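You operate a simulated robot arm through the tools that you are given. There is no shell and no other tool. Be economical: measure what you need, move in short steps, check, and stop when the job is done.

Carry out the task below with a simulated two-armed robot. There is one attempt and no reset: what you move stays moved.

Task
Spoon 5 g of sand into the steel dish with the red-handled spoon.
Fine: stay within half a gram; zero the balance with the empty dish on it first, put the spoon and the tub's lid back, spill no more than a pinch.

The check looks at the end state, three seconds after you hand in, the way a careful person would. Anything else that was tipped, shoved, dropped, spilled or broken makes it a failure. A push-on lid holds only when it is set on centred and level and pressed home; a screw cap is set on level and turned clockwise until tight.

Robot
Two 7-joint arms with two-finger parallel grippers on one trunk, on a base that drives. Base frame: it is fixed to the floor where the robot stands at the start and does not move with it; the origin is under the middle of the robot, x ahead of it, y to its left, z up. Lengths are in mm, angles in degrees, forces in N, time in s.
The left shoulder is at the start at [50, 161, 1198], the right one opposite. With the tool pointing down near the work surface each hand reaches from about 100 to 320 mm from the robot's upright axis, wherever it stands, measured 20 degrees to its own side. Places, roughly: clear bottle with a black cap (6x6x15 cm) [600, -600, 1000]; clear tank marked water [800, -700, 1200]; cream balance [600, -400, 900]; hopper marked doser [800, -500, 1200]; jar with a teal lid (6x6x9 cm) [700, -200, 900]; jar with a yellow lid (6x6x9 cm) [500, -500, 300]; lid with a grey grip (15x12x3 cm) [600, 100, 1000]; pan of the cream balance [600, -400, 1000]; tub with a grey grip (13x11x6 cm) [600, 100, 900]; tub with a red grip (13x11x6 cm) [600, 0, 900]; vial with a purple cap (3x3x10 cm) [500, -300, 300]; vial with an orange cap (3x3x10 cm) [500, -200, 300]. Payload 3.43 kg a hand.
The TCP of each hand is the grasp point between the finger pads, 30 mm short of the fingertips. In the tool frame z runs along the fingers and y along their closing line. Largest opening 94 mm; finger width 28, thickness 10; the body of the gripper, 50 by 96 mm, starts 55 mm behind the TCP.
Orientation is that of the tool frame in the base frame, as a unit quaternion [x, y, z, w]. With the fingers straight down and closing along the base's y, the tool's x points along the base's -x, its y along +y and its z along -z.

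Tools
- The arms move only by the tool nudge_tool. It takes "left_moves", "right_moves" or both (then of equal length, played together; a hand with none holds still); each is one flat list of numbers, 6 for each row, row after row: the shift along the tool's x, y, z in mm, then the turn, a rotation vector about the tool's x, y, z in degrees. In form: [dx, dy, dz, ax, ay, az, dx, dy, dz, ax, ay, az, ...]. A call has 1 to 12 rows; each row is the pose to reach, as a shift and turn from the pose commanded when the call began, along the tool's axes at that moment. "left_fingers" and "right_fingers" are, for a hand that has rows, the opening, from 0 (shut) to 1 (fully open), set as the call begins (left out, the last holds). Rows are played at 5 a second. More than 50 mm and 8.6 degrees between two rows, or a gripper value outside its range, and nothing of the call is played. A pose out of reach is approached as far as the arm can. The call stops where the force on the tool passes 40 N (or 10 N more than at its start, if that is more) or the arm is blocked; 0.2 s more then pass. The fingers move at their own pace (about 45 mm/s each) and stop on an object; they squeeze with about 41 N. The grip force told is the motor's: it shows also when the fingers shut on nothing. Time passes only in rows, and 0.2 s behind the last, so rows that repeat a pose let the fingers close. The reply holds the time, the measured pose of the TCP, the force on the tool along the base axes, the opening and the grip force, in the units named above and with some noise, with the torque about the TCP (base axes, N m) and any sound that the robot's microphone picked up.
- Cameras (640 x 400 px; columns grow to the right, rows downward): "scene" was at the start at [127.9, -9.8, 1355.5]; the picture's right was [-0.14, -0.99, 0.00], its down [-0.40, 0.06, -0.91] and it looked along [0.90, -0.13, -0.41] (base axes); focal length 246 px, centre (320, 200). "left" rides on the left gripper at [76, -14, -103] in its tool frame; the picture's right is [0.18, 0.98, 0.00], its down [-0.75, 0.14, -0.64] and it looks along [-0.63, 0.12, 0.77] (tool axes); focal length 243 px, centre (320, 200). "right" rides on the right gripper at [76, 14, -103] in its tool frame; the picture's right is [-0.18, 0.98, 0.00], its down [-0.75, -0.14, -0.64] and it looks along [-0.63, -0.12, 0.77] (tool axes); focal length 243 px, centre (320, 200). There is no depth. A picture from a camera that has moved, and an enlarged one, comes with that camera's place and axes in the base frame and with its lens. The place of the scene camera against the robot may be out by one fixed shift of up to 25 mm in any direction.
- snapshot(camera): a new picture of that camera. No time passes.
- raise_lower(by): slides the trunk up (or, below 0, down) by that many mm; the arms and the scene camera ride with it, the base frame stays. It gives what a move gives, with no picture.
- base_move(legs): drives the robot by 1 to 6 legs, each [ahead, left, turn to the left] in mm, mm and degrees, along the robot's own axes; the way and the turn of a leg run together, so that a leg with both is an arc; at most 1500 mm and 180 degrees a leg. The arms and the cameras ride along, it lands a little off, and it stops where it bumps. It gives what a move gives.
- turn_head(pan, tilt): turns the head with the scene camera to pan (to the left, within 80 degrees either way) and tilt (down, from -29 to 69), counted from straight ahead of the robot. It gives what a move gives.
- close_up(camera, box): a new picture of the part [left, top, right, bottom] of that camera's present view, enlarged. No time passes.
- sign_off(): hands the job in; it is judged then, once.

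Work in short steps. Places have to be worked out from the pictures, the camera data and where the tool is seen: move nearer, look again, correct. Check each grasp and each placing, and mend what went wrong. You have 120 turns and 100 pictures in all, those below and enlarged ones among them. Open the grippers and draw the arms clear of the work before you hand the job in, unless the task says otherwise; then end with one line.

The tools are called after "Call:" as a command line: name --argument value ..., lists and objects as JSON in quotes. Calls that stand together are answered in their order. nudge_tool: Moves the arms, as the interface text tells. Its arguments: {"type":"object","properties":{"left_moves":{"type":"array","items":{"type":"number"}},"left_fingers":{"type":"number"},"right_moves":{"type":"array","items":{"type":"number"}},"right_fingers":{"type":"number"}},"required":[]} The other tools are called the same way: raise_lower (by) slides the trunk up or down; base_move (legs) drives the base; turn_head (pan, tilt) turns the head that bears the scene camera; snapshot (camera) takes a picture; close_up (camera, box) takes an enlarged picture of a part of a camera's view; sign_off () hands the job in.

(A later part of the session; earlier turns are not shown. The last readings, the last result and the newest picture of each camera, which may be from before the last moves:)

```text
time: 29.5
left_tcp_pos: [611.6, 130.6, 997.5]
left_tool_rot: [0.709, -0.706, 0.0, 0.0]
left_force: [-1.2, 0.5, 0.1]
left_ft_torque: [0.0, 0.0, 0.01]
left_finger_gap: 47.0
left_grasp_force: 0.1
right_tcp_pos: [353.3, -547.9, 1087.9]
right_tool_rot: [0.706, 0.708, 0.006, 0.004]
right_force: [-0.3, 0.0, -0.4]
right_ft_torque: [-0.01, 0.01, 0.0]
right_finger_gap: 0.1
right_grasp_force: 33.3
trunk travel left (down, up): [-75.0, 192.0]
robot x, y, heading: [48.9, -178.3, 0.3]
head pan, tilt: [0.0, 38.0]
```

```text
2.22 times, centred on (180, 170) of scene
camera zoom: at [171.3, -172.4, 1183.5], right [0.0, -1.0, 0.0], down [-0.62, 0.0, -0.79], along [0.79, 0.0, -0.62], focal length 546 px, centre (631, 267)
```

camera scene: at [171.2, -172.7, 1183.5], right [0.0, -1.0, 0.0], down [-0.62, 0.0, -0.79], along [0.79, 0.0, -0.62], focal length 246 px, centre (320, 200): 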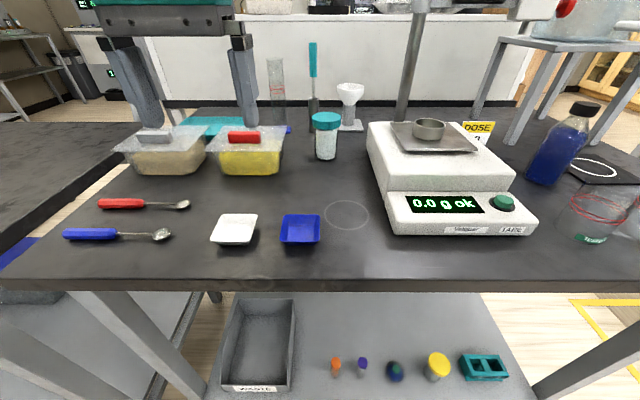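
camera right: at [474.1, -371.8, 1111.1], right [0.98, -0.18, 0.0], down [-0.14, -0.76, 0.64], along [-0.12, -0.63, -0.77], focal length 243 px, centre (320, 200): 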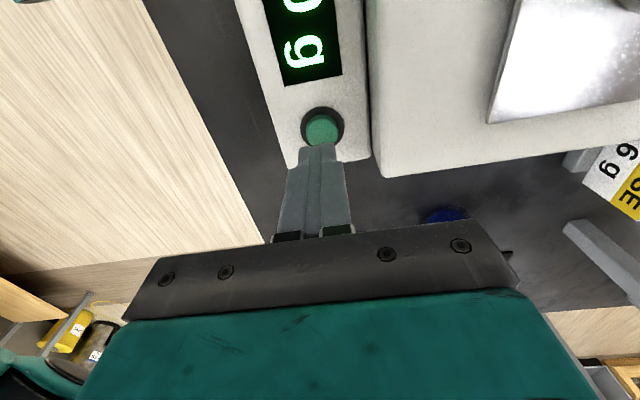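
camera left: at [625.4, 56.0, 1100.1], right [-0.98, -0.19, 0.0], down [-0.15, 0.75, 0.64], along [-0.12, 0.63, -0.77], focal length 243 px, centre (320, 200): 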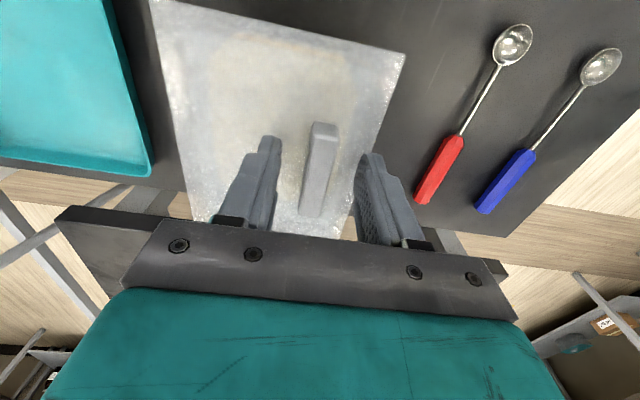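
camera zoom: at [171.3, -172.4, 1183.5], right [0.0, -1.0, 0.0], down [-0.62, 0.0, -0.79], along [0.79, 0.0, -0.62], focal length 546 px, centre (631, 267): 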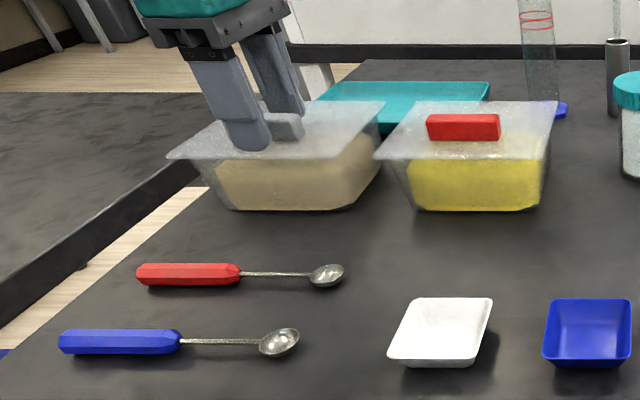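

The grip runs y 106–167 at x≈612, nicely between the fingers. I'll shift 5 mm in y, go down 5 mm, and close.

Call:
nudge_tool --left_moves '[-5, 0, 3, 0, 0, 0, -5, 0, 5, 0, 0, 0]'

Call:
nudge_tool --left_moves '[0, 0, 0, 0, 0, 0, 0, 0, 0, 0, 0, 0, 0, 0, 0, 0, 0, 0, 0, 0, 0, 0, 0, 0]' --left_fingers 0.05

Call:
snapshot --camera "left"

```text
time: 30.1
left_tcp_pos: [611.6, 136.1, 994.4]
left_tool_rot: [0.709, -0.705, 0.003, -0.001]
left_force: [0.3, 0.9, 5.1]
left_ft_torque: [0.07, 0.15, 0.04]
left_finger_gap: 46.9
left_grasp_force: 0.2
right_tcp_pos: [352.3, -548.2, 1087.8]
right_tool_rot: [0.707, 0.708, 0.005, 0.005]
right_force: [0.0, 0.2, 0.9]
right_ft_torque: [0.03, -0.02, 0.02]
right_finger_gap: 0.0
right_grasp_force: 33.4
trunk travel left (down, up): [-75.0, 192.0]
robot x, y, heading: [46.6, -181.8, 0.5]
head pan, tilt: [0.0, 38.0]
```

```text
time: 31.1
left_tcp_pos: [611.8, 134.0, 993.8]
left_tool_rot: [0.709, -0.706, 0.002, -0.001]
left_force: [2.5, 0.2, 9.8]
left_ft_torque: [-0.05, 0.04, 0.08]
left_finger_gap: 14.9
left_grasp_force: 41.0
right_tcp_pos: [353.5, -549.2, 1087.3]
right_tool_rot: [0.707, 0.708, 0.006, 0.004]
right_force: [0.3, -0.7, 0.1]
right_ft_torque: [0.01, 0.03, 0.0]
right_finger_gap: 0.1
right_grasp_force: 32.8
trunk travel left (down, up): [-75.0, 192.0]
robot x, y, heading: [49.9, -174.9, 0.3]
head pan, tilt: [0.0, 38.0]
```

```text
65 pictures are left
camera left: at [625.0, 60.1, 1096.5], right [-0.98, -0.19, 0.0], down [-0.15, 0.75, 0.64], along [-0.12, 0.63, -0.77], focal length 243 px, centre (320, 200)
```

left: 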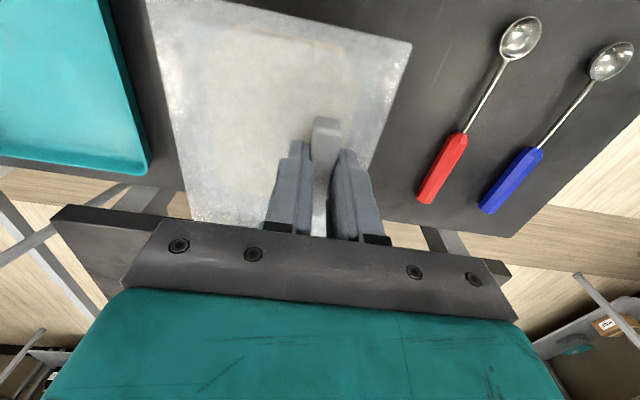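

The grip is held (14.9 mm, 41 N) at about (612, 135, 994) — I'll keep this as the lid's home pose. Now a slow pull up, watching force.

Call:
nudge_tool --left_moves '[0, 0, -2, 0, 0, 0, 0, 0, -4, 0, 0, 0, 0, 0, -6, 0, 0, 0, 0, 0, -8, 0, 0, 0]'

Call:
close_up --camera "scene" --box '[60, 80, 300, 260]'

```text
time: 32.1
left_tcp_pos: [612.9, 135.6, 1000.5]
left_tool_rot: [0.708, -0.706, 0.0, 0.0]
left_force: [-0.3, -0.3, -0.1]
left_ft_torque: [0.02, 0.01, 0.06]
left_finger_gap: 15.1
left_grasp_force: 41.0
right_tcp_pos: [354.2, -549.0, 1087.7]
right_tool_rot: [0.706, 0.708, 0.005, 0.004]
right_force: [0.4, -0.6, 0.3]
right_ft_torque: [-0.03, 0.0, -0.03]
right_finger_gap: 0.0
right_grasp_force: 33.2
trunk travel left (down, up): [-75.0, 192.0]
robot x, y, heading: [51.3, -171.4, 0.1]
head pan, tilt: [0.0, 38.0]
```

```text
2.22 times, centred on (180, 170) of scene
camera zoom: at [171.2, -172.5, 1183.5], right [0.0, -1.0, 0.0], down [-0.62, 0.0, -0.79], along [0.79, 0.0, -0.62], focal length 546 px, centre (631, 267)
```

zoom: 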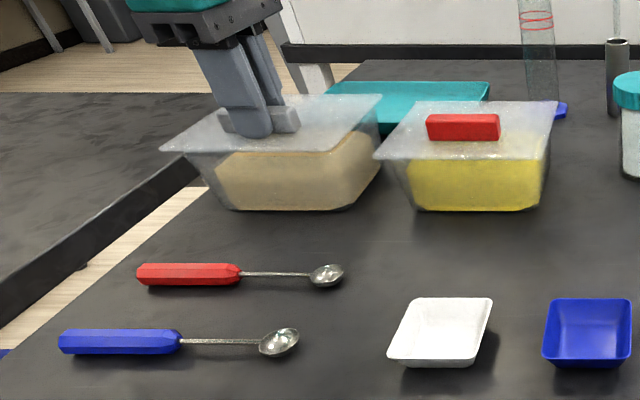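

The lid came free and the tub stayed put. I'll lift it high and carry it to the clear patch at about (543, -188), between the red tub and the balance.

Call:
nudge_tool --left_moves '[0, 0, -40, 0, 0, 0, 0, 0, -80, 0, 0, 0, 40, 12, -80, 0, 0, 0, 81, 24, -80, 0, 0, 0, 122, 36, -80, 0, 0, 0, 163, 48, -80, 0, 0, 0, 204, 60, -80, 0, 0, 0, 245, 72, -80, 0, 0, 0, 286, 84, -80, 0, 0, 0, 327, 95, -80, 0, 0, 0, 327, 95, -50, 0, 0, 0, 327, 95, -10, 0, 0, 0]'

Call:
snapshot --camera "scene"

Call:
snapshot --camera "left"

```text
time: 34.7
left_tcp_pos: [521.3, -194.6, 1010.8]
left_tool_rot: [0.709, -0.705, 0.0, 0.001]
left_force: [0.2, -0.1, -0.5]
left_ft_torque: [-0.04, 0.02, -0.02]
left_finger_gap: 14.7
left_grasp_force: 41.3
right_tcp_pos: [353.3, -548.2, 1088.9]
right_tool_rot: [0.706, 0.708, 0.006, 0.005]
right_force: [0.0, -0.4, 1.0]
right_ft_torque: [0.01, -0.04, 0.02]
right_finger_gap: 0.0
right_grasp_force: 33.2
trunk travel left (down, up): [-75.0, 192.0]
robot x, y, heading: [48.8, -173.3, 0.3]
head pan, tilt: [0.0, 38.0]
```

```text
63 pictures are left
camera scene: at [171.4, -172.5, 1183.5], right [0.0, -1.0, 0.0], down [-0.62, 0.0, -0.79], along [0.79, 0.0, -0.62], focal length 246 px, centre (320, 200)
```

scene: 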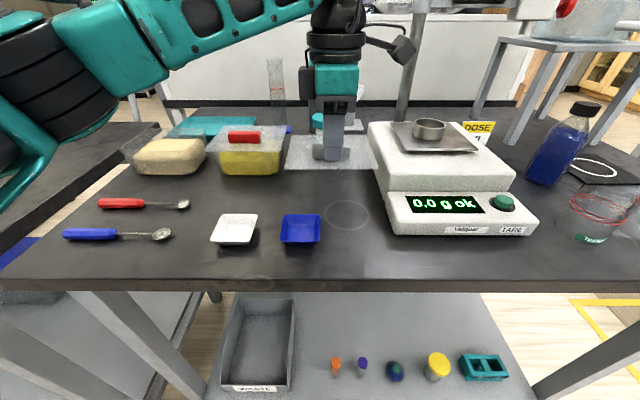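

```text
62 pictures are left
camera left: at [535.6, -268.1, 1114.1], right [-0.98, -0.19, 0.0], down [-0.15, 0.75, 0.64], along [-0.12, 0.63, -0.77], focal length 243 px, centre (320, 200)
```

left: 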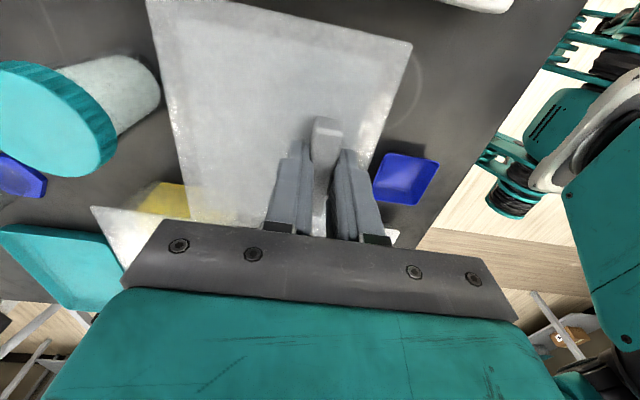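

Clearances look good on all sides. I'll lower the lid until it touches the bench.

Call:
nudge_tool --left_moves '[0, 0, 25, 0, 0, 0, 0, 0, 50, 0, 0, 0, 0, 0, 60, 0, 0, 0, 0, 0, 66, 0, 0, 0, 0, 0, 71, 0, 0, 0, 0, 0, 76, 0, 0, 0]'

Call:
close_up --camera "scene" --box '[200, 80, 440, 260]'

```text
time: 36.1
left_tcp_pos: [520.4, -192.1, 939.9]
left_tool_rot: [0.71, -0.704, 0.004, -0.001]
left_force: [2.9, -1.1, 25.6]
left_ft_torque: [0.99, 0.25, -0.06]
left_finger_gap: 15.1
left_grasp_force: 41.6
right_tcp_pos: [352.3, -549.6, 1090.2]
right_tool_rot: [0.707, 0.707, 0.007, 0.005]
right_force: [0.0, 0.3, -0.4]
right_ft_torque: [0.01, 0.01, 0.0]
right_finger_gap: 0.0
right_grasp_force: 33.1
trunk travel left (down, up): [-75.0, 192.0]
robot x, y, heading: [51.4, -176.6, 0.3]
head pan, tilt: [0.0, 38.0]
```

```text
2.22 times, centred on (320, 170) of scene
camera zoom: at [169.8, -172.7, 1184.3], right [0.0, -1.0, 0.0], down [-0.61, 0.0, -0.79], along [0.79, 0.0, -0.61], focal length 546 px, centre (320, 267)
```

zoom: 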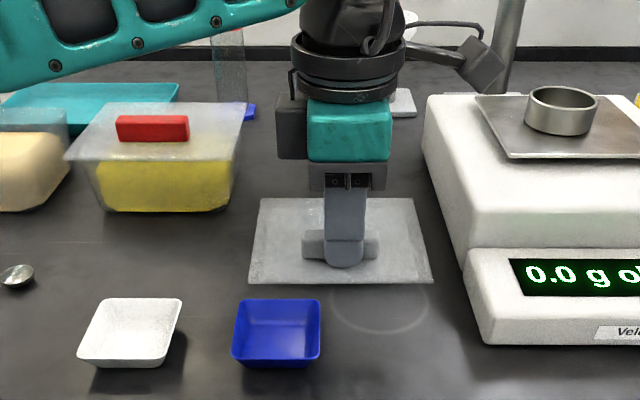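

The lid is flat on the bench at TCP (520, -192, 940). I'll ease off, open and rise.

Call:
nudge_tool --left_moves '[0, 0, -4, 0, 0, 0, 0, 0, -4, 0, 0, 0]'

Call:
nudge_tool --left_moves '[0, 0, 0, 0, 0, 0, 0, 0, 0, 0, 0, 0, 0, 0, 0, 0, 0, 0, 0, 0, -30, 0, 0, 0, 0, 0, -70, 0, 0, 0, 0, 0, -110, 0, 0, 0, 0, 0, -150, 0, 0, 0]' --left_fingers 0.5

Call:
snapshot --camera "left"

Call:
close_up --camera "scene" --box '[60, 80, 440, 260]'

```text
time: 36.7
left_tcp_pos: [518.8, -192.5, 939.6]
left_tool_rot: [0.709, -0.705, 0.001, 0.0]
left_force: [4.5, -2.3, 15.0]
left_ft_torque: [-0.2, -0.11, 0.05]
left_finger_gap: 14.7
left_grasp_force: 40.7
right_tcp_pos: [353.9, -548.6, 1087.6]
right_tool_rot: [0.707, 0.708, 0.005, 0.004]
right_force: [-0.4, -0.5, 0.1]
right_ft_torque: [-0.02, 0.06, 0.0]
right_finger_gap: 0.0
right_grasp_force: 32.7
trunk travel left (down, up): [-75.0, 192.0]
robot x, y, heading: [51.3, -177.9, 0.3]
head pan, tilt: [0.0, 38.0]
```

```text
time: 38.3
left_tcp_pos: [520.1, -194.1, 1090.0]
left_tool_rot: [0.708, -0.706, 0.0, 0.001]
left_force: [-0.2, -0.2, 0.6]
left_ft_torque: [0.01, 0.01, 0.01]
left_finger_gap: 47.2
left_grasp_force: 0.0
right_tcp_pos: [353.7, -548.5, 1088.2]
right_tool_rot: [0.707, 0.708, 0.006, 0.004]
right_force: [0.2, 0.0, -0.8]
right_ft_torque: [-0.02, 0.01, -0.02]
right_finger_gap: 0.3
right_grasp_force: 33.1
trunk travel left (down, up): [-75.0, 192.0]
robot x, y, heading: [48.1, -174.4, 0.3]
head pan, tilt: [0.0, 38.0]
```

```text
60 pictures are left
camera left: at [533.6, -268.8, 1192.8], right [-0.98, -0.19, 0.0], down [-0.14, 0.75, 0.64], along [-0.12, 0.63, -0.77], focal length 243 px, centre (320, 200)
```

left: 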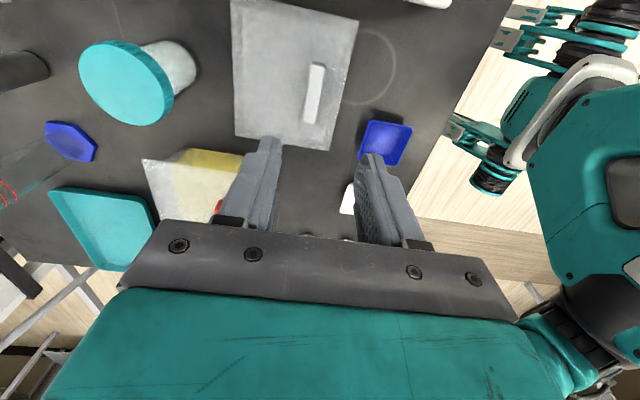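

```text
1.68 times, centred on (250, 170) of scene
camera zoom: at [171.0, -172.7, 1183.5], right [0.0, -1.0, 0.0], down [-0.62, 0.0, -0.79], along [0.79, 0.0, -0.62], focal length 414 px, centre (438, 250)
```

zoom: 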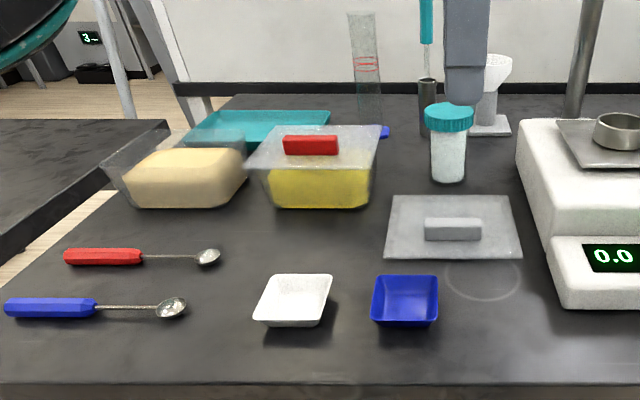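

The lid is parked and the sand tub is open. The red spoon lies along y at x≈492 (bowl y≈55, handle y 126–195), so I'll turn the left hand to the opposite yaw on the way back to it, in two stages.

Call:
nudge_tool --left_moves '[-16, 1, 0, 0, 0, 8.18, -31, 3, 0, 0, 0, 16.36, -47, 4, 0, 0, 0, 24.54, -63, 5, 0, 0, 0, 32.72, -78, 6, 0, 0, 0, 40.9, -94, 8, 0, 0, 0, 49.08, -109, 9, 0, 0, 0, 57.26, -125, 10, 0, 0, 0, 65.44, -141, 12, 0, 0, 0, 73.62, -156, 13, 0, 0, 0, 81.8, -172, 14, 0, 0, 0, 90]'

Call:
nudge_tool --left_moves '[1, 16, 0, 0, 0, 8.18, 3, 31, 0, 0, 0, 16.36, 4, 47, 0, 0, 0, 24.54, 5, 63, 0, 0, 0, 32.72, 6, 78, 0, 0, 0, 40.9, 8, 94, 0, 0, 0, 49.08, 9, 109, 0, 0, 0, 57.26, 10, 125, 0, 0, 0, 65.44, 12, 141, 0, 0, 0, 73.62, 13, 156, 0, 0, 0, 81.8, 14, 172, 0, 0, 0, 90, 14, 172, 0, 0, 0, 90]'

Call:
snapshot --camera "left"

Call:
snapshot --camera "scene"

```text
time: 40.7
left_tcp_pos: [505.7, -19.3, 1089.9]
left_tool_rot: [-0.001, 1.0, -0.001, 0.0]
left_force: [0.7, -0.2, -1.3]
left_ft_torque: [0.0, -0.01, 0.0]
left_finger_gap: 47.0
left_grasp_force: 0.0
right_tcp_pos: [352.8, -549.1, 1087.9]
right_tool_rot: [0.707, 0.708, 0.005, 0.005]
right_force: [0.3, -0.6, -0.7]
right_ft_torque: [0.01, 0.01, -0.01]
right_finger_gap: 0.0
right_grasp_force: 33.1
trunk travel left (down, up): [-75.0, 192.0]
robot x, y, heading: [47.6, -175.9, 0.3]
head pan, tilt: [0.0, 38.0]
```

```text
time: 43.3
left_tcp_pos: [315.3, -22.6, 1036.3]
left_tool_rot: [0.705, 0.709, 0.0, 0.001]
left_force: [0.2, 0.0, -0.1]
left_ft_torque: [0.02, 0.0, -0.04]
left_finger_gap: 46.7
left_grasp_force: 0.1
left hand out of reach, approached as far as the arm can: row 6, 7, 8, 9, 10, 11, 12
right_tcp_pos: [353.4, -547.9, 1087.4]
right_tool_rot: [0.707, 0.708, 0.006, 0.004]
right_force: [-0.3, 0.0, 0.5]
right_ft_torque: [0.02, 0.0, -0.02]
right_finger_gap: 0.0
right_grasp_force: 33.3
trunk travel left (down, up): [-75.0, 192.0]
robot x, y, heading: [44.4, -175.3, 0.4]
head pan, tilt: [0.0, 38.0]
```

```text
58 pictures are left
camera left: at [299.8, 54.5, 1139.5], right [0.98, 0.19, 0.0], down [0.14, -0.75, 0.64], along [0.12, -0.63, -0.77], focal length 243 px, centre (320, 200)
```

left: 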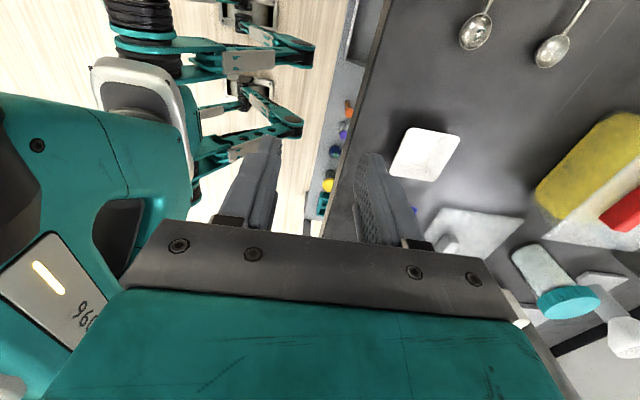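

```text
57 pictures are left
camera scene: at [171.3, -172.5, 1183.5], right [0.0, -1.0, 0.0], down [-0.62, 0.0, -0.79], along [0.79, 0.0, -0.62], focal length 246 px, centre (320, 200)
```

scene: 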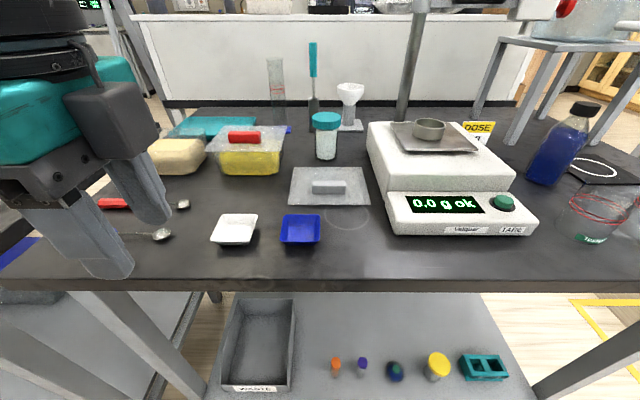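

The left wrist can't take that yaw out there, so I'll undo this stage exactly and use the opposite yaw (spoon pointing right) instead.

Call:
nudge_tool --left_moves '[-16, 1, 0, 0, 0, -8.18, -31, 3, 0, 0, 0, -16.36, -47, 4, 0, 0, 0, -24.54, -63, 5, 0, 0, 0, -32.72, -78, 6, 0, 0, 0, -40.9, -94, 8, 0, 0, 0, -49.08, -109, 9, 0, 0, 0, -57.26, -125, 10, 0, 0, 0, -65.44, -141, 12, 0, 0, 0, -73.62, -156, 13, 0, 0, 0, -81.8, -172, 14, 0, 0, 0, -90, -172, 14, 0, 0, 0, -90]'

Call:
snapshot --camera "scene"

```text
time: 45.9
left_tcp_pos: [332.7, -193.4, 1048.3]
left_tool_rot: [-0.003, 1.0, -0.001, 0.0]
left_force: [0.2, 0.9, 0.1]
left_ft_torque: [0.02, -0.02, -0.01]
left_finger_gap: 46.9
left_grasp_force: 0.0
right_tcp_pos: [353.0, -547.9, 1087.0]
right_tool_rot: [0.706, 0.708, 0.007, 0.005]
right_force: [-0.2, 0.3, -0.3]
right_ft_torque: [-0.03, 0.0, -0.03]
right_finger_gap: 0.1
right_grasp_force: 33.1
trunk travel left (down, up): [-75.0, 192.0]
robot x, y, heading: [47.3, -176.8, 0.5]
head pan, tilt: [0.0, 38.0]
```

```text
56 pictures are left
camera scene: at [171.2, -172.5, 1183.5], right [0.0, -1.0, 0.0], down [-0.62, 0.0, -0.79], along [0.79, 0.0, -0.62], focal length 246 px, centre (320, 200)
```

scene: 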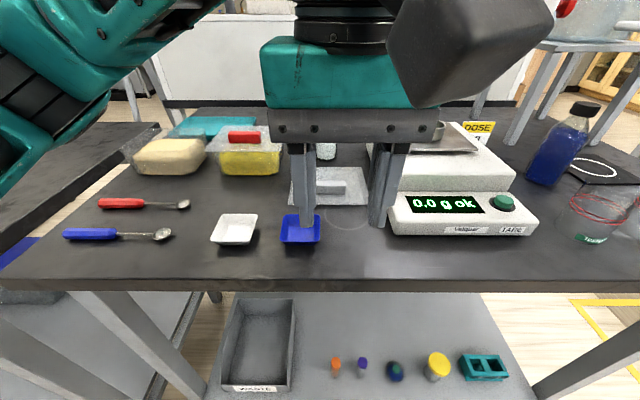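

Commanded pose is the measured one now (yaw 0 at (333, -193)). I'll turn −90° while travelling to above the red handle.

Call:
nudge_tool --left_moves '[0, 0, -30, 0, 0, -8.18, -16, 34, -30, 0, 0, -16.36, -32, 69, -30, 0, 0, -24.54, -48, 103, -30, 0, 0, -32.72, -64, 137, -30, 0, 0, -40.9, -80, 172, -30, 0, 0, -49.08, -96, 206, -30, 0, 0, -57.26, -112, 240, -30, 0, 0, -65.44, -128, 275, -30, 0, 0, -73.62, -144, 309, -30, 0, 0, -81.8, -159, 343, -30, 0, 0, -90, -159, 343, -30, 0, 0, -90]'

Call:
snapshot --camera "left"

```text
time: 48.5
left_tcp_pos: [491.8, 153.4, 1079.1]
left_tool_rot: [0.709, -0.706, 0.001, -0.001]
left_force: [-0.5, 0.8, -0.2]
left_ft_torque: [0.02, 0.05, -0.01]
left_finger_gap: 46.8
left_grasp_force: 0.0
right_tcp_pos: [353.0, -549.7, 1087.6]
right_tool_rot: [0.706, 0.708, 0.006, 0.005]
right_force: [0.2, -0.1, -0.1]
right_ft_torque: [0.0, -0.01, 0.0]
right_finger_gap: 0.0
right_grasp_force: 33.1
trunk travel left (down, up): [-75.0, 192.0]
robot x, y, heading: [48.0, -175.0, 0.7]
head pan, tilt: [0.0, 38.0]
```

```text
55 pictures are left
camera left: at [505.6, 77.8, 1180.9], right [-0.98, -0.19, 0.0], down [-0.15, 0.75, 0.64], along [-0.12, 0.63, -0.77], focal length 243 px, centre (320, 200)
```

left: 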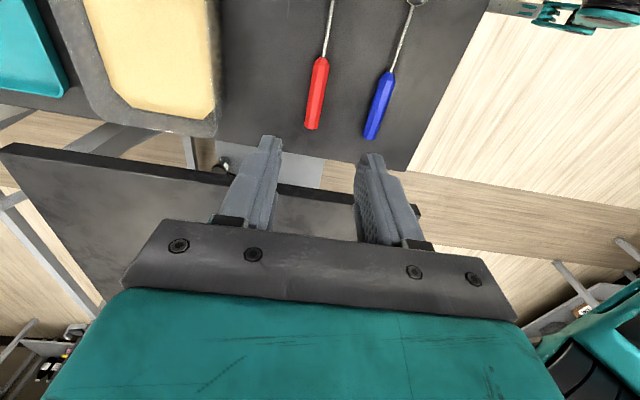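

The handle runs y 125–198 at x≈494. I'll tilt the hand 10° (fingers toward the bowl) and lower to z≈955 over it.

Call:
nudge_tool --left_moves '[0, -3, 30, 0, 5, 0, 0, -3, 60, 0, 10, 0, 0, -3, 95, 0, 10, 0, 0, -3, 124, 0, 10, 0]'

Call:
snapshot --camera "left"

Call:
close_up --camera "scene" --box '[20, 100, 260, 280]'

```text
time: 49.5
left_tcp_pos: [495.5, 152.5, 954.1]
left_tool_rot: [0.706, -0.702, 0.064, 0.062]
left_force: [-0.2, -0.4, 0.8]
left_ft_torque: [-0.03, 0.01, -0.01]
left_finger_gap: 46.8
left_grasp_force: 0.1
right_tcp_pos: [354.1, -547.8, 1088.3]
right_tool_rot: [0.706, 0.708, 0.005, 0.005]
right_force: [0.0, 0.4, -0.6]
right_ft_torque: [-0.02, 0.03, -0.02]
right_finger_gap: 0.0
right_grasp_force: 33.3
trunk travel left (down, up): [-75.0, 192.0]
robot x, y, heading: [48.9, -176.6, 0.0]
head pan, tilt: [0.0, 38.0]
```

```text
54 pictures are left
camera left: at [508.9, 97.2, 1068.4], right [-0.98, -0.19, 0.03], down [-0.15, 0.85, 0.5], along [-0.12, 0.49, -0.87], focal length 243 px, centre (320, 200)
```

left: 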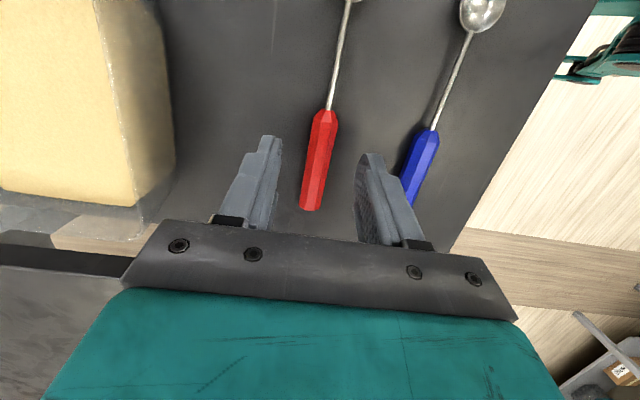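

```text
2.22 times, centred on (140, 190) of scene
camera zoom: at [171.3, -172.4, 1183.5], right [0.0, -1.0, 0.0], down [-0.62, 0.0, -0.79], along [0.79, 0.0, -0.62], focal length 546 px, centre (720, 222)
```

zoom: 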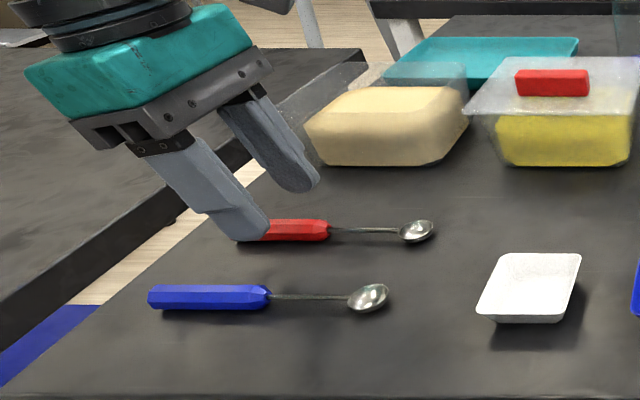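

The handle is centred between the fingers and the blue spoon is clear. I'll go straight down 20 mm and close.

Call:
nudge_tool --left_moves '[-1.8, 1, 10, 0, 0, 0, -2.8, 1, 16, 0, 0, 0, -3.6, 1, 20.2, 0, 0, 0]'

Call:
nudge_tool --left_moves '[0, 0, 0, 0, 0, 0, 0, 0, 0, 0, 0, 0, 0, 0, 0, 0, 0, 0, 0, 0, 0, 0, 0, 0]' --left_fingers 0.03

Call:
close_up --camera "scene" --box '[20, 100, 260, 280]'

```text
time: 50.3
left_tcp_pos: [494.0, 152.6, 933.6]
left_tool_rot: [0.707, -0.702, 0.062, 0.061]
left_force: [-0.2, 0.5, -0.1]
left_ft_torque: [0.02, 0.02, 0.01]
left_finger_gap: 46.9
left_grasp_force: 0.1
right_tcp_pos: [353.1, -548.6, 1087.2]
right_tool_rot: [0.707, 0.707, 0.006, 0.004]
right_force: [0.0, 0.1, 0.6]
right_ft_torque: [0.01, 0.02, -0.03]
right_finger_gap: 0.0
right_grasp_force: 33.1
trunk travel left (down, up): [-75.0, 192.0]
robot x, y, heading: [49.7, -177.6, 0.2]
head pan, tilt: [0.0, 38.0]
```

```text
time: 51.3
left_tcp_pos: [494.4, 151.6, 933.3]
left_tool_rot: [0.706, -0.703, 0.062, 0.062]
left_force: [0.6, -0.2, 0.0]
left_ft_torque: [0.01, -0.03, 0.04]
left_finger_gap: 14.5
left_grasp_force: 40.8
right_tcp_pos: [352.6, -548.7, 1087.8]
right_tool_rot: [0.706, 0.708, 0.005, 0.005]
right_force: [-1.0, 0.5, -0.1]
right_ft_torque: [-0.02, -0.01, 0.01]
right_finger_gap: 0.0
right_grasp_force: 32.6
trunk travel left (down, up): [-75.0, 192.0]
robot x, y, heading: [49.6, -172.9, 0.3]
head pan, tilt: [0.0, 38.0]
```

```text
2.22 times, centred on (140, 190) of scene
camera zoom: at [171.2, -172.5, 1183.5], right [0.0, -1.0, 0.0], down [-0.62, 0.0, -0.79], along [0.79, 0.0, -0.62], focal length 546 px, centre (720, 222)
```

zoom: 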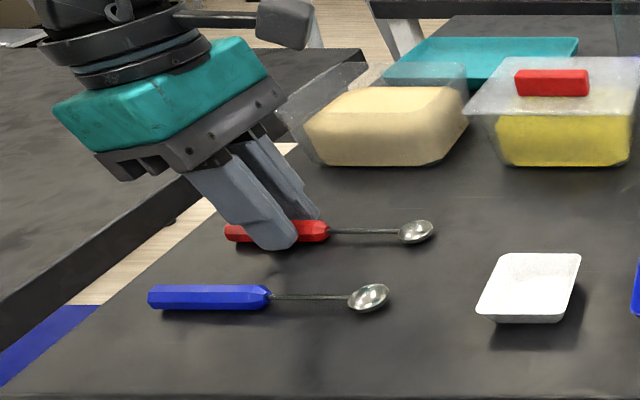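

The red handle is gripped (14.5 mm) at home pose TCP (494, 152, 933), hand tilted 10°. I'll lift it straight up and take a look at how it hangs.

Call:
nudge_tool --left_moves '[5, 0, -29, 0, 0, 0, 13, 0, -74, 0, 0, 0, 21.8, 0, -123, 0, 0, 0]'

Call:
close_up --camera "scene" --box '[20, 60, 260, 240]'

Call:
snapshot --camera "left"

```text
time: 52.1
left_tcp_pos: [493.4, 151.1, 1058.4]
left_tool_rot: [0.707, -0.702, 0.062, 0.062]
left_force: [-0.7, 0.2, -1.0]
left_ft_torque: [0.02, -0.01, 0.0]
left_finger_gap: 14.5
left_grasp_force: 40.9
right_tcp_pos: [352.3, -549.5, 1088.8]
right_tool_rot: [0.706, 0.708, 0.006, 0.004]
right_force: [-0.3, -0.4, 0.6]
right_ft_torque: [0.0, 0.02, -0.02]
right_finger_gap: 0.1
right_grasp_force: 33.1
trunk travel left (down, up): [-75.0, 192.0]
robot x, y, heading: [49.0, -177.8, 0.4]
head pan, tilt: [0.0, 38.0]
```

```text
2.22 times, centred on (140, 150) of scene
camera zoom: at [170.9, -172.8, 1183.5], right [0.0, -1.0, 0.0], down [-0.62, 0.0, -0.79], along [0.79, 0.0, -0.62], focal length 546 px, centre (720, 311)
```

zoom: 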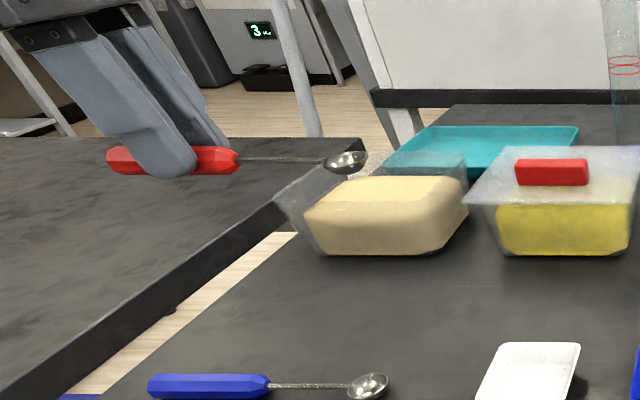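

```text
50 pictures are left
camera left: at [506.7, 96.1, 1173.3], right [-0.98, -0.19, 0.03], down [-0.15, 0.85, 0.5], along [-0.12, 0.49, -0.87], focal length 243 px, centre (320, 200)
```

left: 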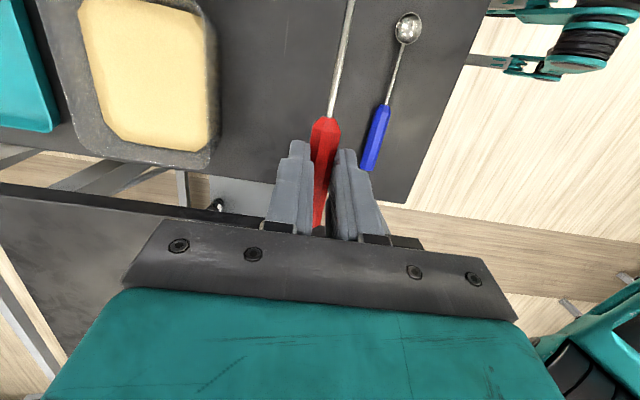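

The spoon hangs level and firm. I'll raise the trunk 100 mm for better reach and view, then make a dry run to the pour pose with the empty spoon.

Call:
raise_lower --by 100

Call:
nudge_tool --left_moves '[44, -11, 7, 0, 0, 0, 88, -22, 15, 0, 0, 0, 132, -33, 23, 0, 0, 0, 176, -44, 31, 0, 0, 0, 220, -55, 39, 0, 0, 0, 264, -66, 46, 0, 0, 0, 308, -77, 54, 0, 0, 0, 352, -88, 62, 0, 0, 0, 396, -104, 70, 0, 0, 0, 424, -122, 75, 0, 0, 0, 419, -122, 104, 0, 0, 0, 410, -122, 153, 0, 0, 0]'

Call:
snapshot --camera "scene"

```text
time: 53.5
left_tcp_pos: [492.9, 151.6, 1159.1]
left_tool_rot: [0.706, -0.703, 0.063, 0.062]
left_force: [0.0, -0.2, -1.2]
left_ft_torque: [0.01, 0.01, 0.01]
left_finger_gap: 14.5
left_grasp_force: 41.1
right_tcp_pos: [353.6, -548.2, 1187.8]
right_tool_rot: [0.706, 0.708, 0.006, 0.004]
right_force: [0.7, 0.0, -0.1]
right_ft_torque: [0.02, -0.01, -0.02]
right_finger_gap: 0.0
right_grasp_force: 33.5
trunk travel left (down, up): [-175.0, 92.0]
robot x, y, heading: [45.3, -178.1, 0.4]
head pan, tilt: [0.0, 38.0]
```

```text
time: 56.1
left_tcp_pos: [609.9, -268.5, 1087.7]
left_tool_rot: [0.706, -0.703, 0.064, 0.06]
left_force: [-0.6, 0.5, -0.1]
left_ft_torque: [-0.02, 0.0, 0.01]
left_finger_gap: 14.8
left_grasp_force: 40.8
left hand out of reach, approached as far as the arm can: row 9, 10, 11, 12
right_tcp_pos: [352.9, -549.2, 1187.6]
right_tool_rot: [0.707, 0.708, 0.005, 0.004]
right_force: [0.2, 0.2, 0.7]
right_ft_torque: [0.03, -0.02, -0.02]
right_finger_gap: 0.0
right_grasp_force: 33.1
trunk travel left (down, up): [-175.0, 92.0]
robot x, y, heading: [48.9, -178.8, 0.2]
head pan, tilt: [0.0, 38.0]
```

```text
49 pictures are left
camera scene: at [172.1, -172.8, 1283.4], right [0.0, -1.0, 0.0], down [-0.62, 0.0, -0.79], along [0.79, 0.0, -0.62], focal length 246 px, centre (320, 200)
```

scene: 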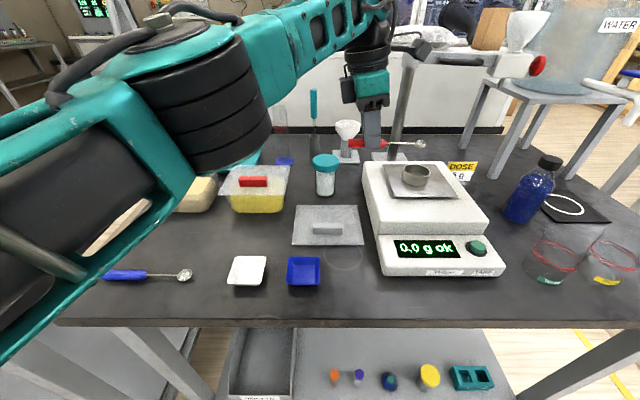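

The pour pose is nearly reachable from here; I'll shift the base a little right for it later. Now I'll carry the empty spoon back over the sand tub.

Call:
nudge_tool --left_moves '[-40, 0, -9, 0, 0, 0, -80, 0, -18, 0, 0, 0, -120, 0, -27, 0, 0, 0, -160, 0, -35, 0, 0, 0, -200, 0, -44, 0, 0, 0, -240, -1, -53, 0, 0, 0, -279, -1, -61, 0, 0, 0, -319, -1, -70, 0, 0, 0, -359, -1, -79, 0, 0, 0, -399, -2, -88, 0, 0, 0, -439, -2, -97, 0, 0, 0, -478, -2, -105, 0, 0, 0]'

Call:
nudge_tool --left_moves '[0, 0, 0, 0, -7.5, 0, 0, 0, 0, 0, -15, 0, 0, 0, 0, 0, -22.5, 0, 0, 0, 0, 0, -30, 0]'

Call:
snapshot --camera "scene"

Call:
snapshot --camera "left"

```text
time: 58.7
left_tcp_pos: [607.0, 223.9, 1107.0]
left_tool_rot: [0.706, -0.703, 0.063, 0.062]
left_force: [0.8, -0.2, -0.4]
left_ft_torque: [0.02, -0.01, -0.01]
left_finger_gap: 14.2
left_grasp_force: 40.6
right_tcp_pos: [352.8, -549.3, 1188.7]
right_tool_rot: [0.706, 0.708, 0.005, 0.006]
right_force: [0.3, 0.0, 0.5]
right_ft_torque: [-0.01, 0.02, -0.01]
right_finger_gap: 0.2
right_grasp_force: 32.7
trunk travel left (down, up): [-175.0, 92.0]
robot x, y, heading: [48.3, -177.2, 0.3]
head pan, tilt: [0.0, 38.0]
```

```text
time: 59.7
left_tcp_pos: [606.2, 220.4, 1108.6]
left_tool_rot: [0.698, -0.694, -0.123, -0.124]
left_force: [0.6, -0.4, 1.0]
left_ft_torque: [0.0, 0.02, 0.0]
left_finger_gap: 14.4
left_grasp_force: 41.8
right_tcp_pos: [354.3, -548.6, 1187.7]
right_tool_rot: [0.707, 0.708, 0.006, 0.004]
right_force: [-0.2, -0.1, 0.0]
right_ft_torque: [0.01, -0.01, -0.01]
right_finger_gap: 0.3
right_grasp_force: 33.0
trunk travel left (down, up): [-175.0, 92.0]
robot x, y, heading: [43.7, -175.0, 0.1]
head pan, tilt: [0.0, 38.0]
```

```text
48 pictures are left
camera scene: at [171.3, -172.7, 1283.5], right [0.0, -1.0, 0.0], down [-0.62, 0.0, -0.79], along [0.79, 0.0, -0.62], focal length 246 px, centre (320, 200)
```

scene: 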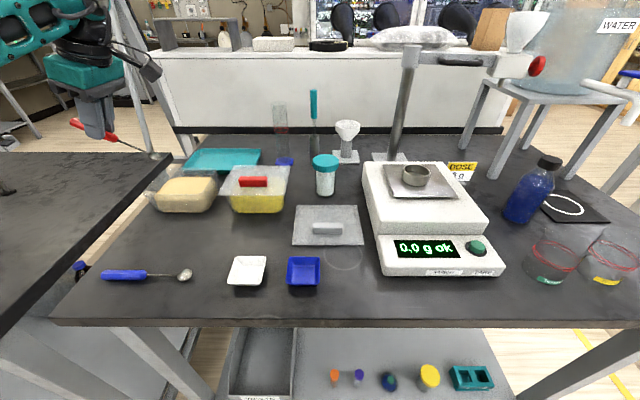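

```text
47 pictures are left
camera left: at [620.8, 116.1, 1178.2], right [-0.98, -0.18, -0.06], down [-0.14, 0.49, 0.86], along [-0.12, 0.86, -0.5], focal length 243 px, centre (320, 200)
```

left: 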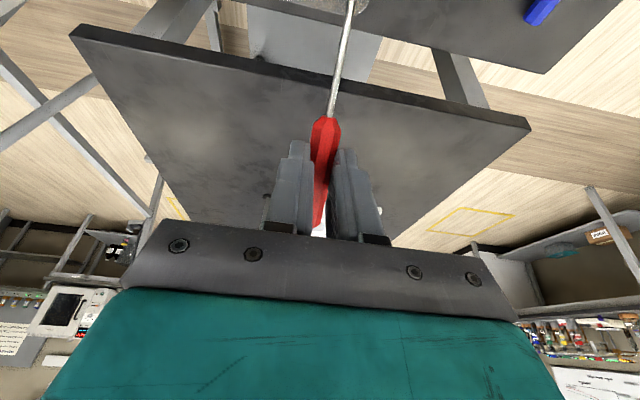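

Reach is good here. The bowl should be near (606, 150, 1037); I'll lower it to about 10 mm above the sand and zoom in.

Call:
nudge_tool --left_moves '[10, -3, 28, 0, 0, 0, 20, -6, 56, 0, 0, 0, 24, -8, 66, 0, 0, 0]'

Call:
close_up --camera "scene" --box '[90, 110, 290, 260]'

```text
time: 60.5
left_tcp_pos: [614.2, 220.0, 1039.4]
left_tool_rot: [0.698, -0.695, -0.122, -0.123]
left_force: [-0.3, -0.6, 0.1]
left_ft_torque: [0.02, -0.01, 0.0]
left_finger_gap: 14.3
left_grasp_force: 40.7
right_tcp_pos: [352.5, -548.2, 1188.3]
right_tool_rot: [0.706, 0.708, 0.005, 0.004]
right_force: [0.6, -0.1, 0.2]
right_ft_torque: [-0.03, -0.01, -0.04]
right_finger_gap: 0.0
right_grasp_force: 33.2
trunk travel left (down, up): [-175.0, 92.0]
robot x, y, heading: [46.5, -177.6, 0.3]
head pan, tilt: [0.0, 38.0]
```

```text
2.67 times, centred on (190, 185) of scene
camera zoom: at [171.3, -172.5, 1283.5], right [0.0, -1.0, 0.0], down [-0.62, 0.0, -0.79], along [0.79, 0.0, -0.62], focal length 656 px, centre (667, 240)
```

zoom: 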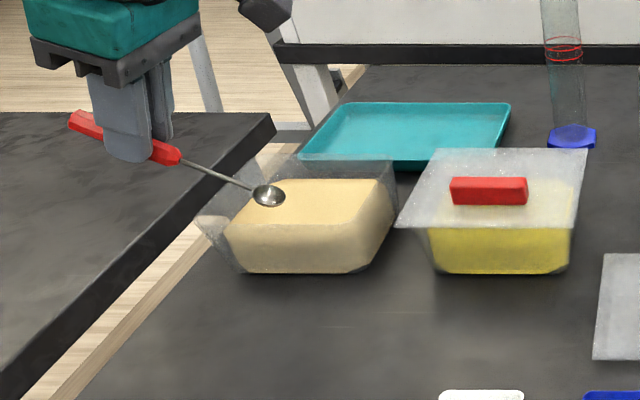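

The bowl hovers over the tub's left part; the sand surface looks to be z≈935. I'll move 12 mm inward and dip the bowl gradually into the sand.

Call:
nudge_tool --left_moves '[13, 0, 1, 0, 0, 0, 19.9, 0, 19.4, 0, 0, 0, 22, 0, 25, 0, 0, 0, 24, 0, 30.7, 0, 0, 0]'

Call:
close_up --camera "scene" --box '[110, 130, 270, 250]'

```text
time: 61.5
left_tcp_pos: [614.6, 207.6, 1001.5]
left_tool_rot: [0.699, -0.694, -0.122, -0.122]
left_force: [-0.2, 0.3, 1.1]
left_ft_torque: [0.01, 0.0, 0.01]
left_finger_gap: 14.2
left_grasp_force: 41.5
right_tcp_pos: [353.2, -548.7, 1188.3]
right_tool_rot: [0.706, 0.708, 0.005, 0.004]
right_force: [-0.4, 0.6, -0.4]
right_ft_torque: [0.03, 0.02, -0.03]
right_finger_gap: 0.2
right_grasp_force: 32.6
trunk travel left (down, up): [-175.0, 92.0]
robot x, y, heading: [49.3, -175.1, 0.4]
head pan, tilt: [0.0, 38.0]
```

```text
3.33 times, centred on (190, 190) of scene
camera zoom: at [171.0, -172.6, 1283.6], right [0.0, -1.0, 0.0], down [-0.62, 0.0, -0.79], along [0.79, 0.0, -0.62], focal length 820 px, centre (753, 233)
```

zoom: 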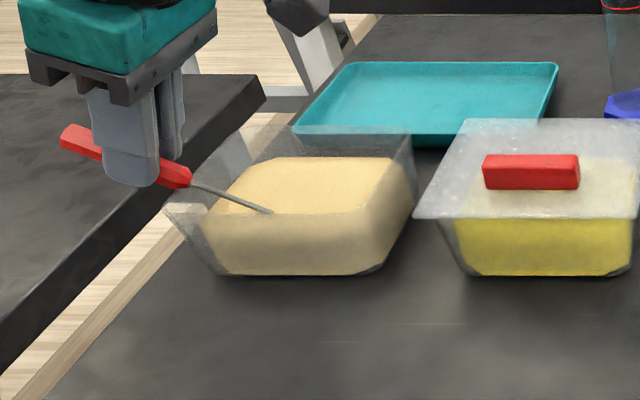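

The bowl is buried with barely any force. Now I'll push it forward, lift and level it progressively, keeping the shaft above the tub rim.

Call:
nudge_tool --left_moves '[7.2, 0, 5.6, 0, 6, 0, 16, 0, 1.1, 0, 8, 0, 13, 0, -1.3, 0, 14, 0, 7.3, 0, -2.2, 0, 20, 0, 2.7, 0, -2.9, 0, 26, 0, -1.1, 0, -7.2, 0, 30, 0]'

Call:
close_up --camera "scene" --box '[130, 130, 250, 220]'

```text
time: 62.9
left_tcp_pos: [616.1, 208.9, 1008.1]
left_tool_rot: [0.706, -0.703, 0.064, 0.061]
left_force: [1.0, -0.4, 0.3]
left_ft_torque: [0.03, 0.02, 0.02]
left_finger_gap: 14.7
left_grasp_force: 40.7
right_tcp_pos: [353.9, -548.8, 1188.1]
right_tool_rot: [0.707, 0.708, 0.006, 0.005]
right_force: [-0.1, 0.5, 0.3]
right_ft_torque: [0.02, 0.02, -0.03]
right_finger_gap: 0.1
right_grasp_force: 33.6
trunk travel left (down, up): [-175.0, 92.0]
robot x, y, heading: [47.8, -176.3, 0.3]
head pan, tilt: [0.0, 38.0]
```

```text
4.44 times, centred on (190, 175) of scene
camera zoom: at [171.2, -172.5, 1283.5], right [0.0, -1.0, 0.0], down [-0.62, 0.0, -0.79], along [0.79, 0.0, -0.62], focal length 1093 px, centre (898, 311)
```

zoom: 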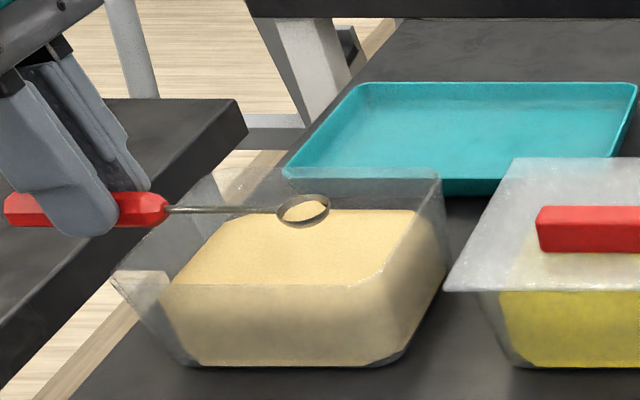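

A nicely level spoonful. I'll lift it gently in small steps.

Call:
nudge_tool --left_moves '[1.7, 0, -10, 0, 0, 0, 4, 0, -23, 0, 0, 0, 7, 0, -40, 0, 0, 0, 10.5, 0, -59, 0, 0, 0, 13, 0, -73, 0, 0, 0, 14.5, 0, -82, 0, 0, 0]'

Call:
base_move --legs '[[8, -60, 0]]'

Call:
close_up --camera "scene" --box '[70, 80, 290, 245]'

```text
time: 64.3
left_tcp_pos: [616.9, 206.9, 1089.8]
left_tool_rot: [0.706, -0.702, 0.063, 0.062]
left_force: [0.3, 1.0, 0.2]
left_ft_torque: [0.01, 0.0, 0.0]
left_finger_gap: 14.4
left_grasp_force: 41.0
right_tcp_pos: [353.9, -550.0, 1187.2]
right_tool_rot: [0.707, 0.707, 0.005, 0.005]
right_force: [0.7, 0.6, -0.7]
right_ft_torque: [0.01, 0.0, -0.01]
right_finger_gap: 0.0
right_grasp_force: 33.1
trunk travel left (down, up): [-175.0, 92.0]
robot x, y, heading: [48.9, -178.6, 0.1]
head pan, tilt: [0.0, 38.0]
```

```text
time: 65.5
left_tcp_pos: [622.7, 149.1, 1089.7]
left_tool_rot: [0.707, -0.702, 0.062, 0.061]
left_force: [-0.5, -0.6, -1.2]
left_ft_torque: [0.03, -0.01, -0.03]
left_finger_gap: 14.7
left_grasp_force: 41.0
right_tcp_pos: [361.5, -607.0, 1186.9]
right_tool_rot: [0.707, 0.708, 0.005, 0.005]
right_force: [-1.3, -0.1, 0.3]
right_ft_torque: [0.0, -0.04, 0.04]
right_finger_gap: 0.0
right_grasp_force: 33.0
trunk travel left (down, up): [-175.0, 92.0]
robot x, y, heading: [55.1, -234.7, 0.5]
head pan, tilt: [0.0, 38.0]
```

```text
2.42 times, centred on (180, 162) of scene
camera zoom: at [179.6, -231.1, 1283.5], right [0.01, -1.0, 0.0], down [-0.62, 0.0, -0.79], along [0.79, 0.0, -0.62], focal length 596 px, centre (659, 291)
```

zoom: 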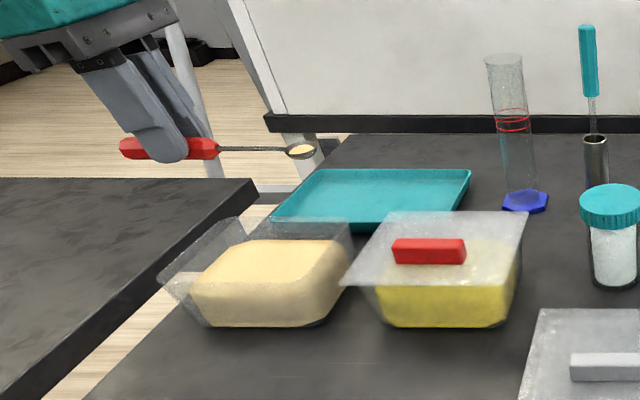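

The sand is riding well. I'll carry it toward the balance at a gentle pace, in two halves.

Call:
nudge_tool --left_moves '[8, 0, 1.4, 0, 0, 0, 24, 0, 4.2, 0, 0, 0, 44, 0, 7.8, 0, 0, 0, 64, 0, 11.3, 0, 0, 0, 84, 0, 14.8, 0, 0, 0, 104, 0, 18.4, 0, 0, 0, 124, 0, 21.9, 0, 0, 0, 144, 0, 25.4, 0, 0, 0, 164, 1, 29, 0, 0, 0, 184, 1, 32.5, 0, 0, 0, 204, 2, 36, 0, 0, 0, 222, 2, 39.2, 0, 0, 0]'

Call:
nudge_tool --left_moves '[18, 0, 3.2, 0, 0, 0, 38, 0, 6.7, 0, 0, 0, 58, 1, 10.2, 0, 0, 0, 78, 1, 13.8, 0, 0, 0, 98, 2, 17.3, 0, 0, 0, 118, 2, 20.8, 0, 0, 0, 138, 3, 24.4, 0, 0, 0, 158, 3, 28, 0, 0, 0, 174, 4, 30.7, 0, 0, 0, 186, 4, 32.8, 0, 0, 0, 194, 5, 37, 0, 0, 0, 197, 5, 42, 0, 0, 0]'

Call:
snapshot --camera "scene"

Call:
close_up --camera "scene" --box '[300, 100, 460, 220]'

```text
time: 68.0
left_tcp_pos: [622.8, -73.9, 1090.2]
left_tool_rot: [0.707, -0.702, 0.063, 0.062]
left_force: [0.5, 0.0, 0.0]
left_ft_torque: [0.01, 0.01, 0.02]
left_finger_gap: 14.4
left_grasp_force: 41.1
right_tcp_pos: [362.2, -608.1, 1188.0]
right_tool_rot: [0.706, 0.708, 0.005, 0.004]
right_force: [0.3, 0.2, -0.9]
right_ft_torque: [0.01, 0.04, 0.01]
right_finger_gap: 0.0
right_grasp_force: 33.1
trunk travel left (down, up): [-175.0, 92.0]
robot x, y, heading: [58.9, -233.2, 0.7]
head pan, tilt: [0.0, 38.0]
```

```text
time: 70.7
left_tcp_pos: [619.6, -277.3, 1082.5]
left_tool_rot: [0.707, -0.702, 0.063, 0.062]
left_force: [0.6, -1.6, -0.7]
left_ft_torque: [-0.04, 0.03, -0.01]
left_finger_gap: 14.3
left_grasp_force: 41.5
right_tcp_pos: [361.3, -606.0, 1186.8]
right_tool_rot: [0.707, 0.708, 0.006, 0.003]
right_force: [0.1, -0.5, 0.4]
right_ft_torque: [0.01, 0.01, 0.01]
right_finger_gap: 0.1
right_grasp_force: 32.3
trunk travel left (down, up): [-175.0, 92.0]
robot x, y, heading: [54.1, -239.3, 0.2]
head pan, tilt: [0.0, 38.0]
```

```text
42 pictures are left
camera scene: at [179.6, -230.7, 1283.5], right [0.01, -1.0, 0.0], down [-0.62, 0.0, -0.79], along [0.79, 0.0, -0.62], focal length 246 px, centre (320, 200)
```

scene: 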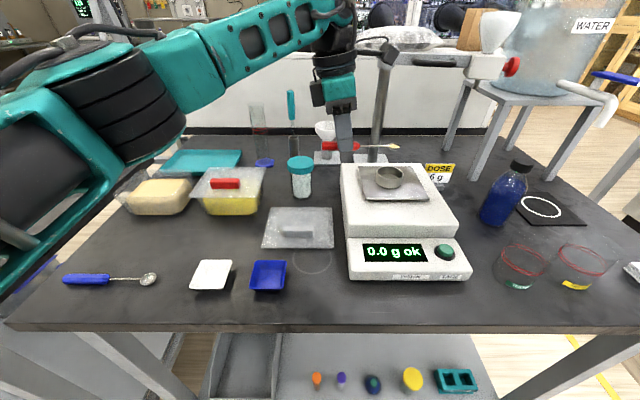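

```text
3.33 times, centred on (380, 160) of scene
camera zoom: at [179.6, -230.7, 1283.5], right [0.01, -1.0, 0.0], down [-0.62, 0.0, -0.79], along [0.79, 0.0, -0.62], focal length 820 px, centre (120, 333)
```

zoom: 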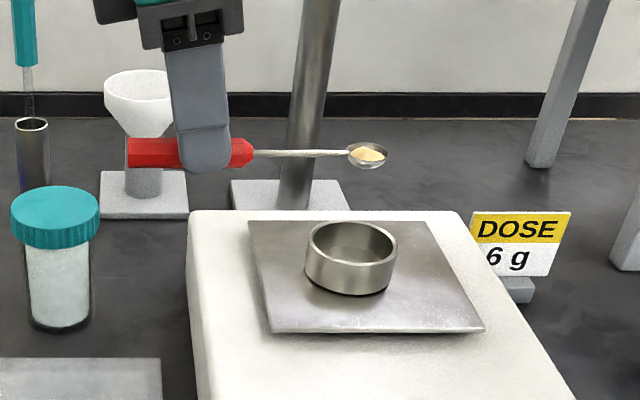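

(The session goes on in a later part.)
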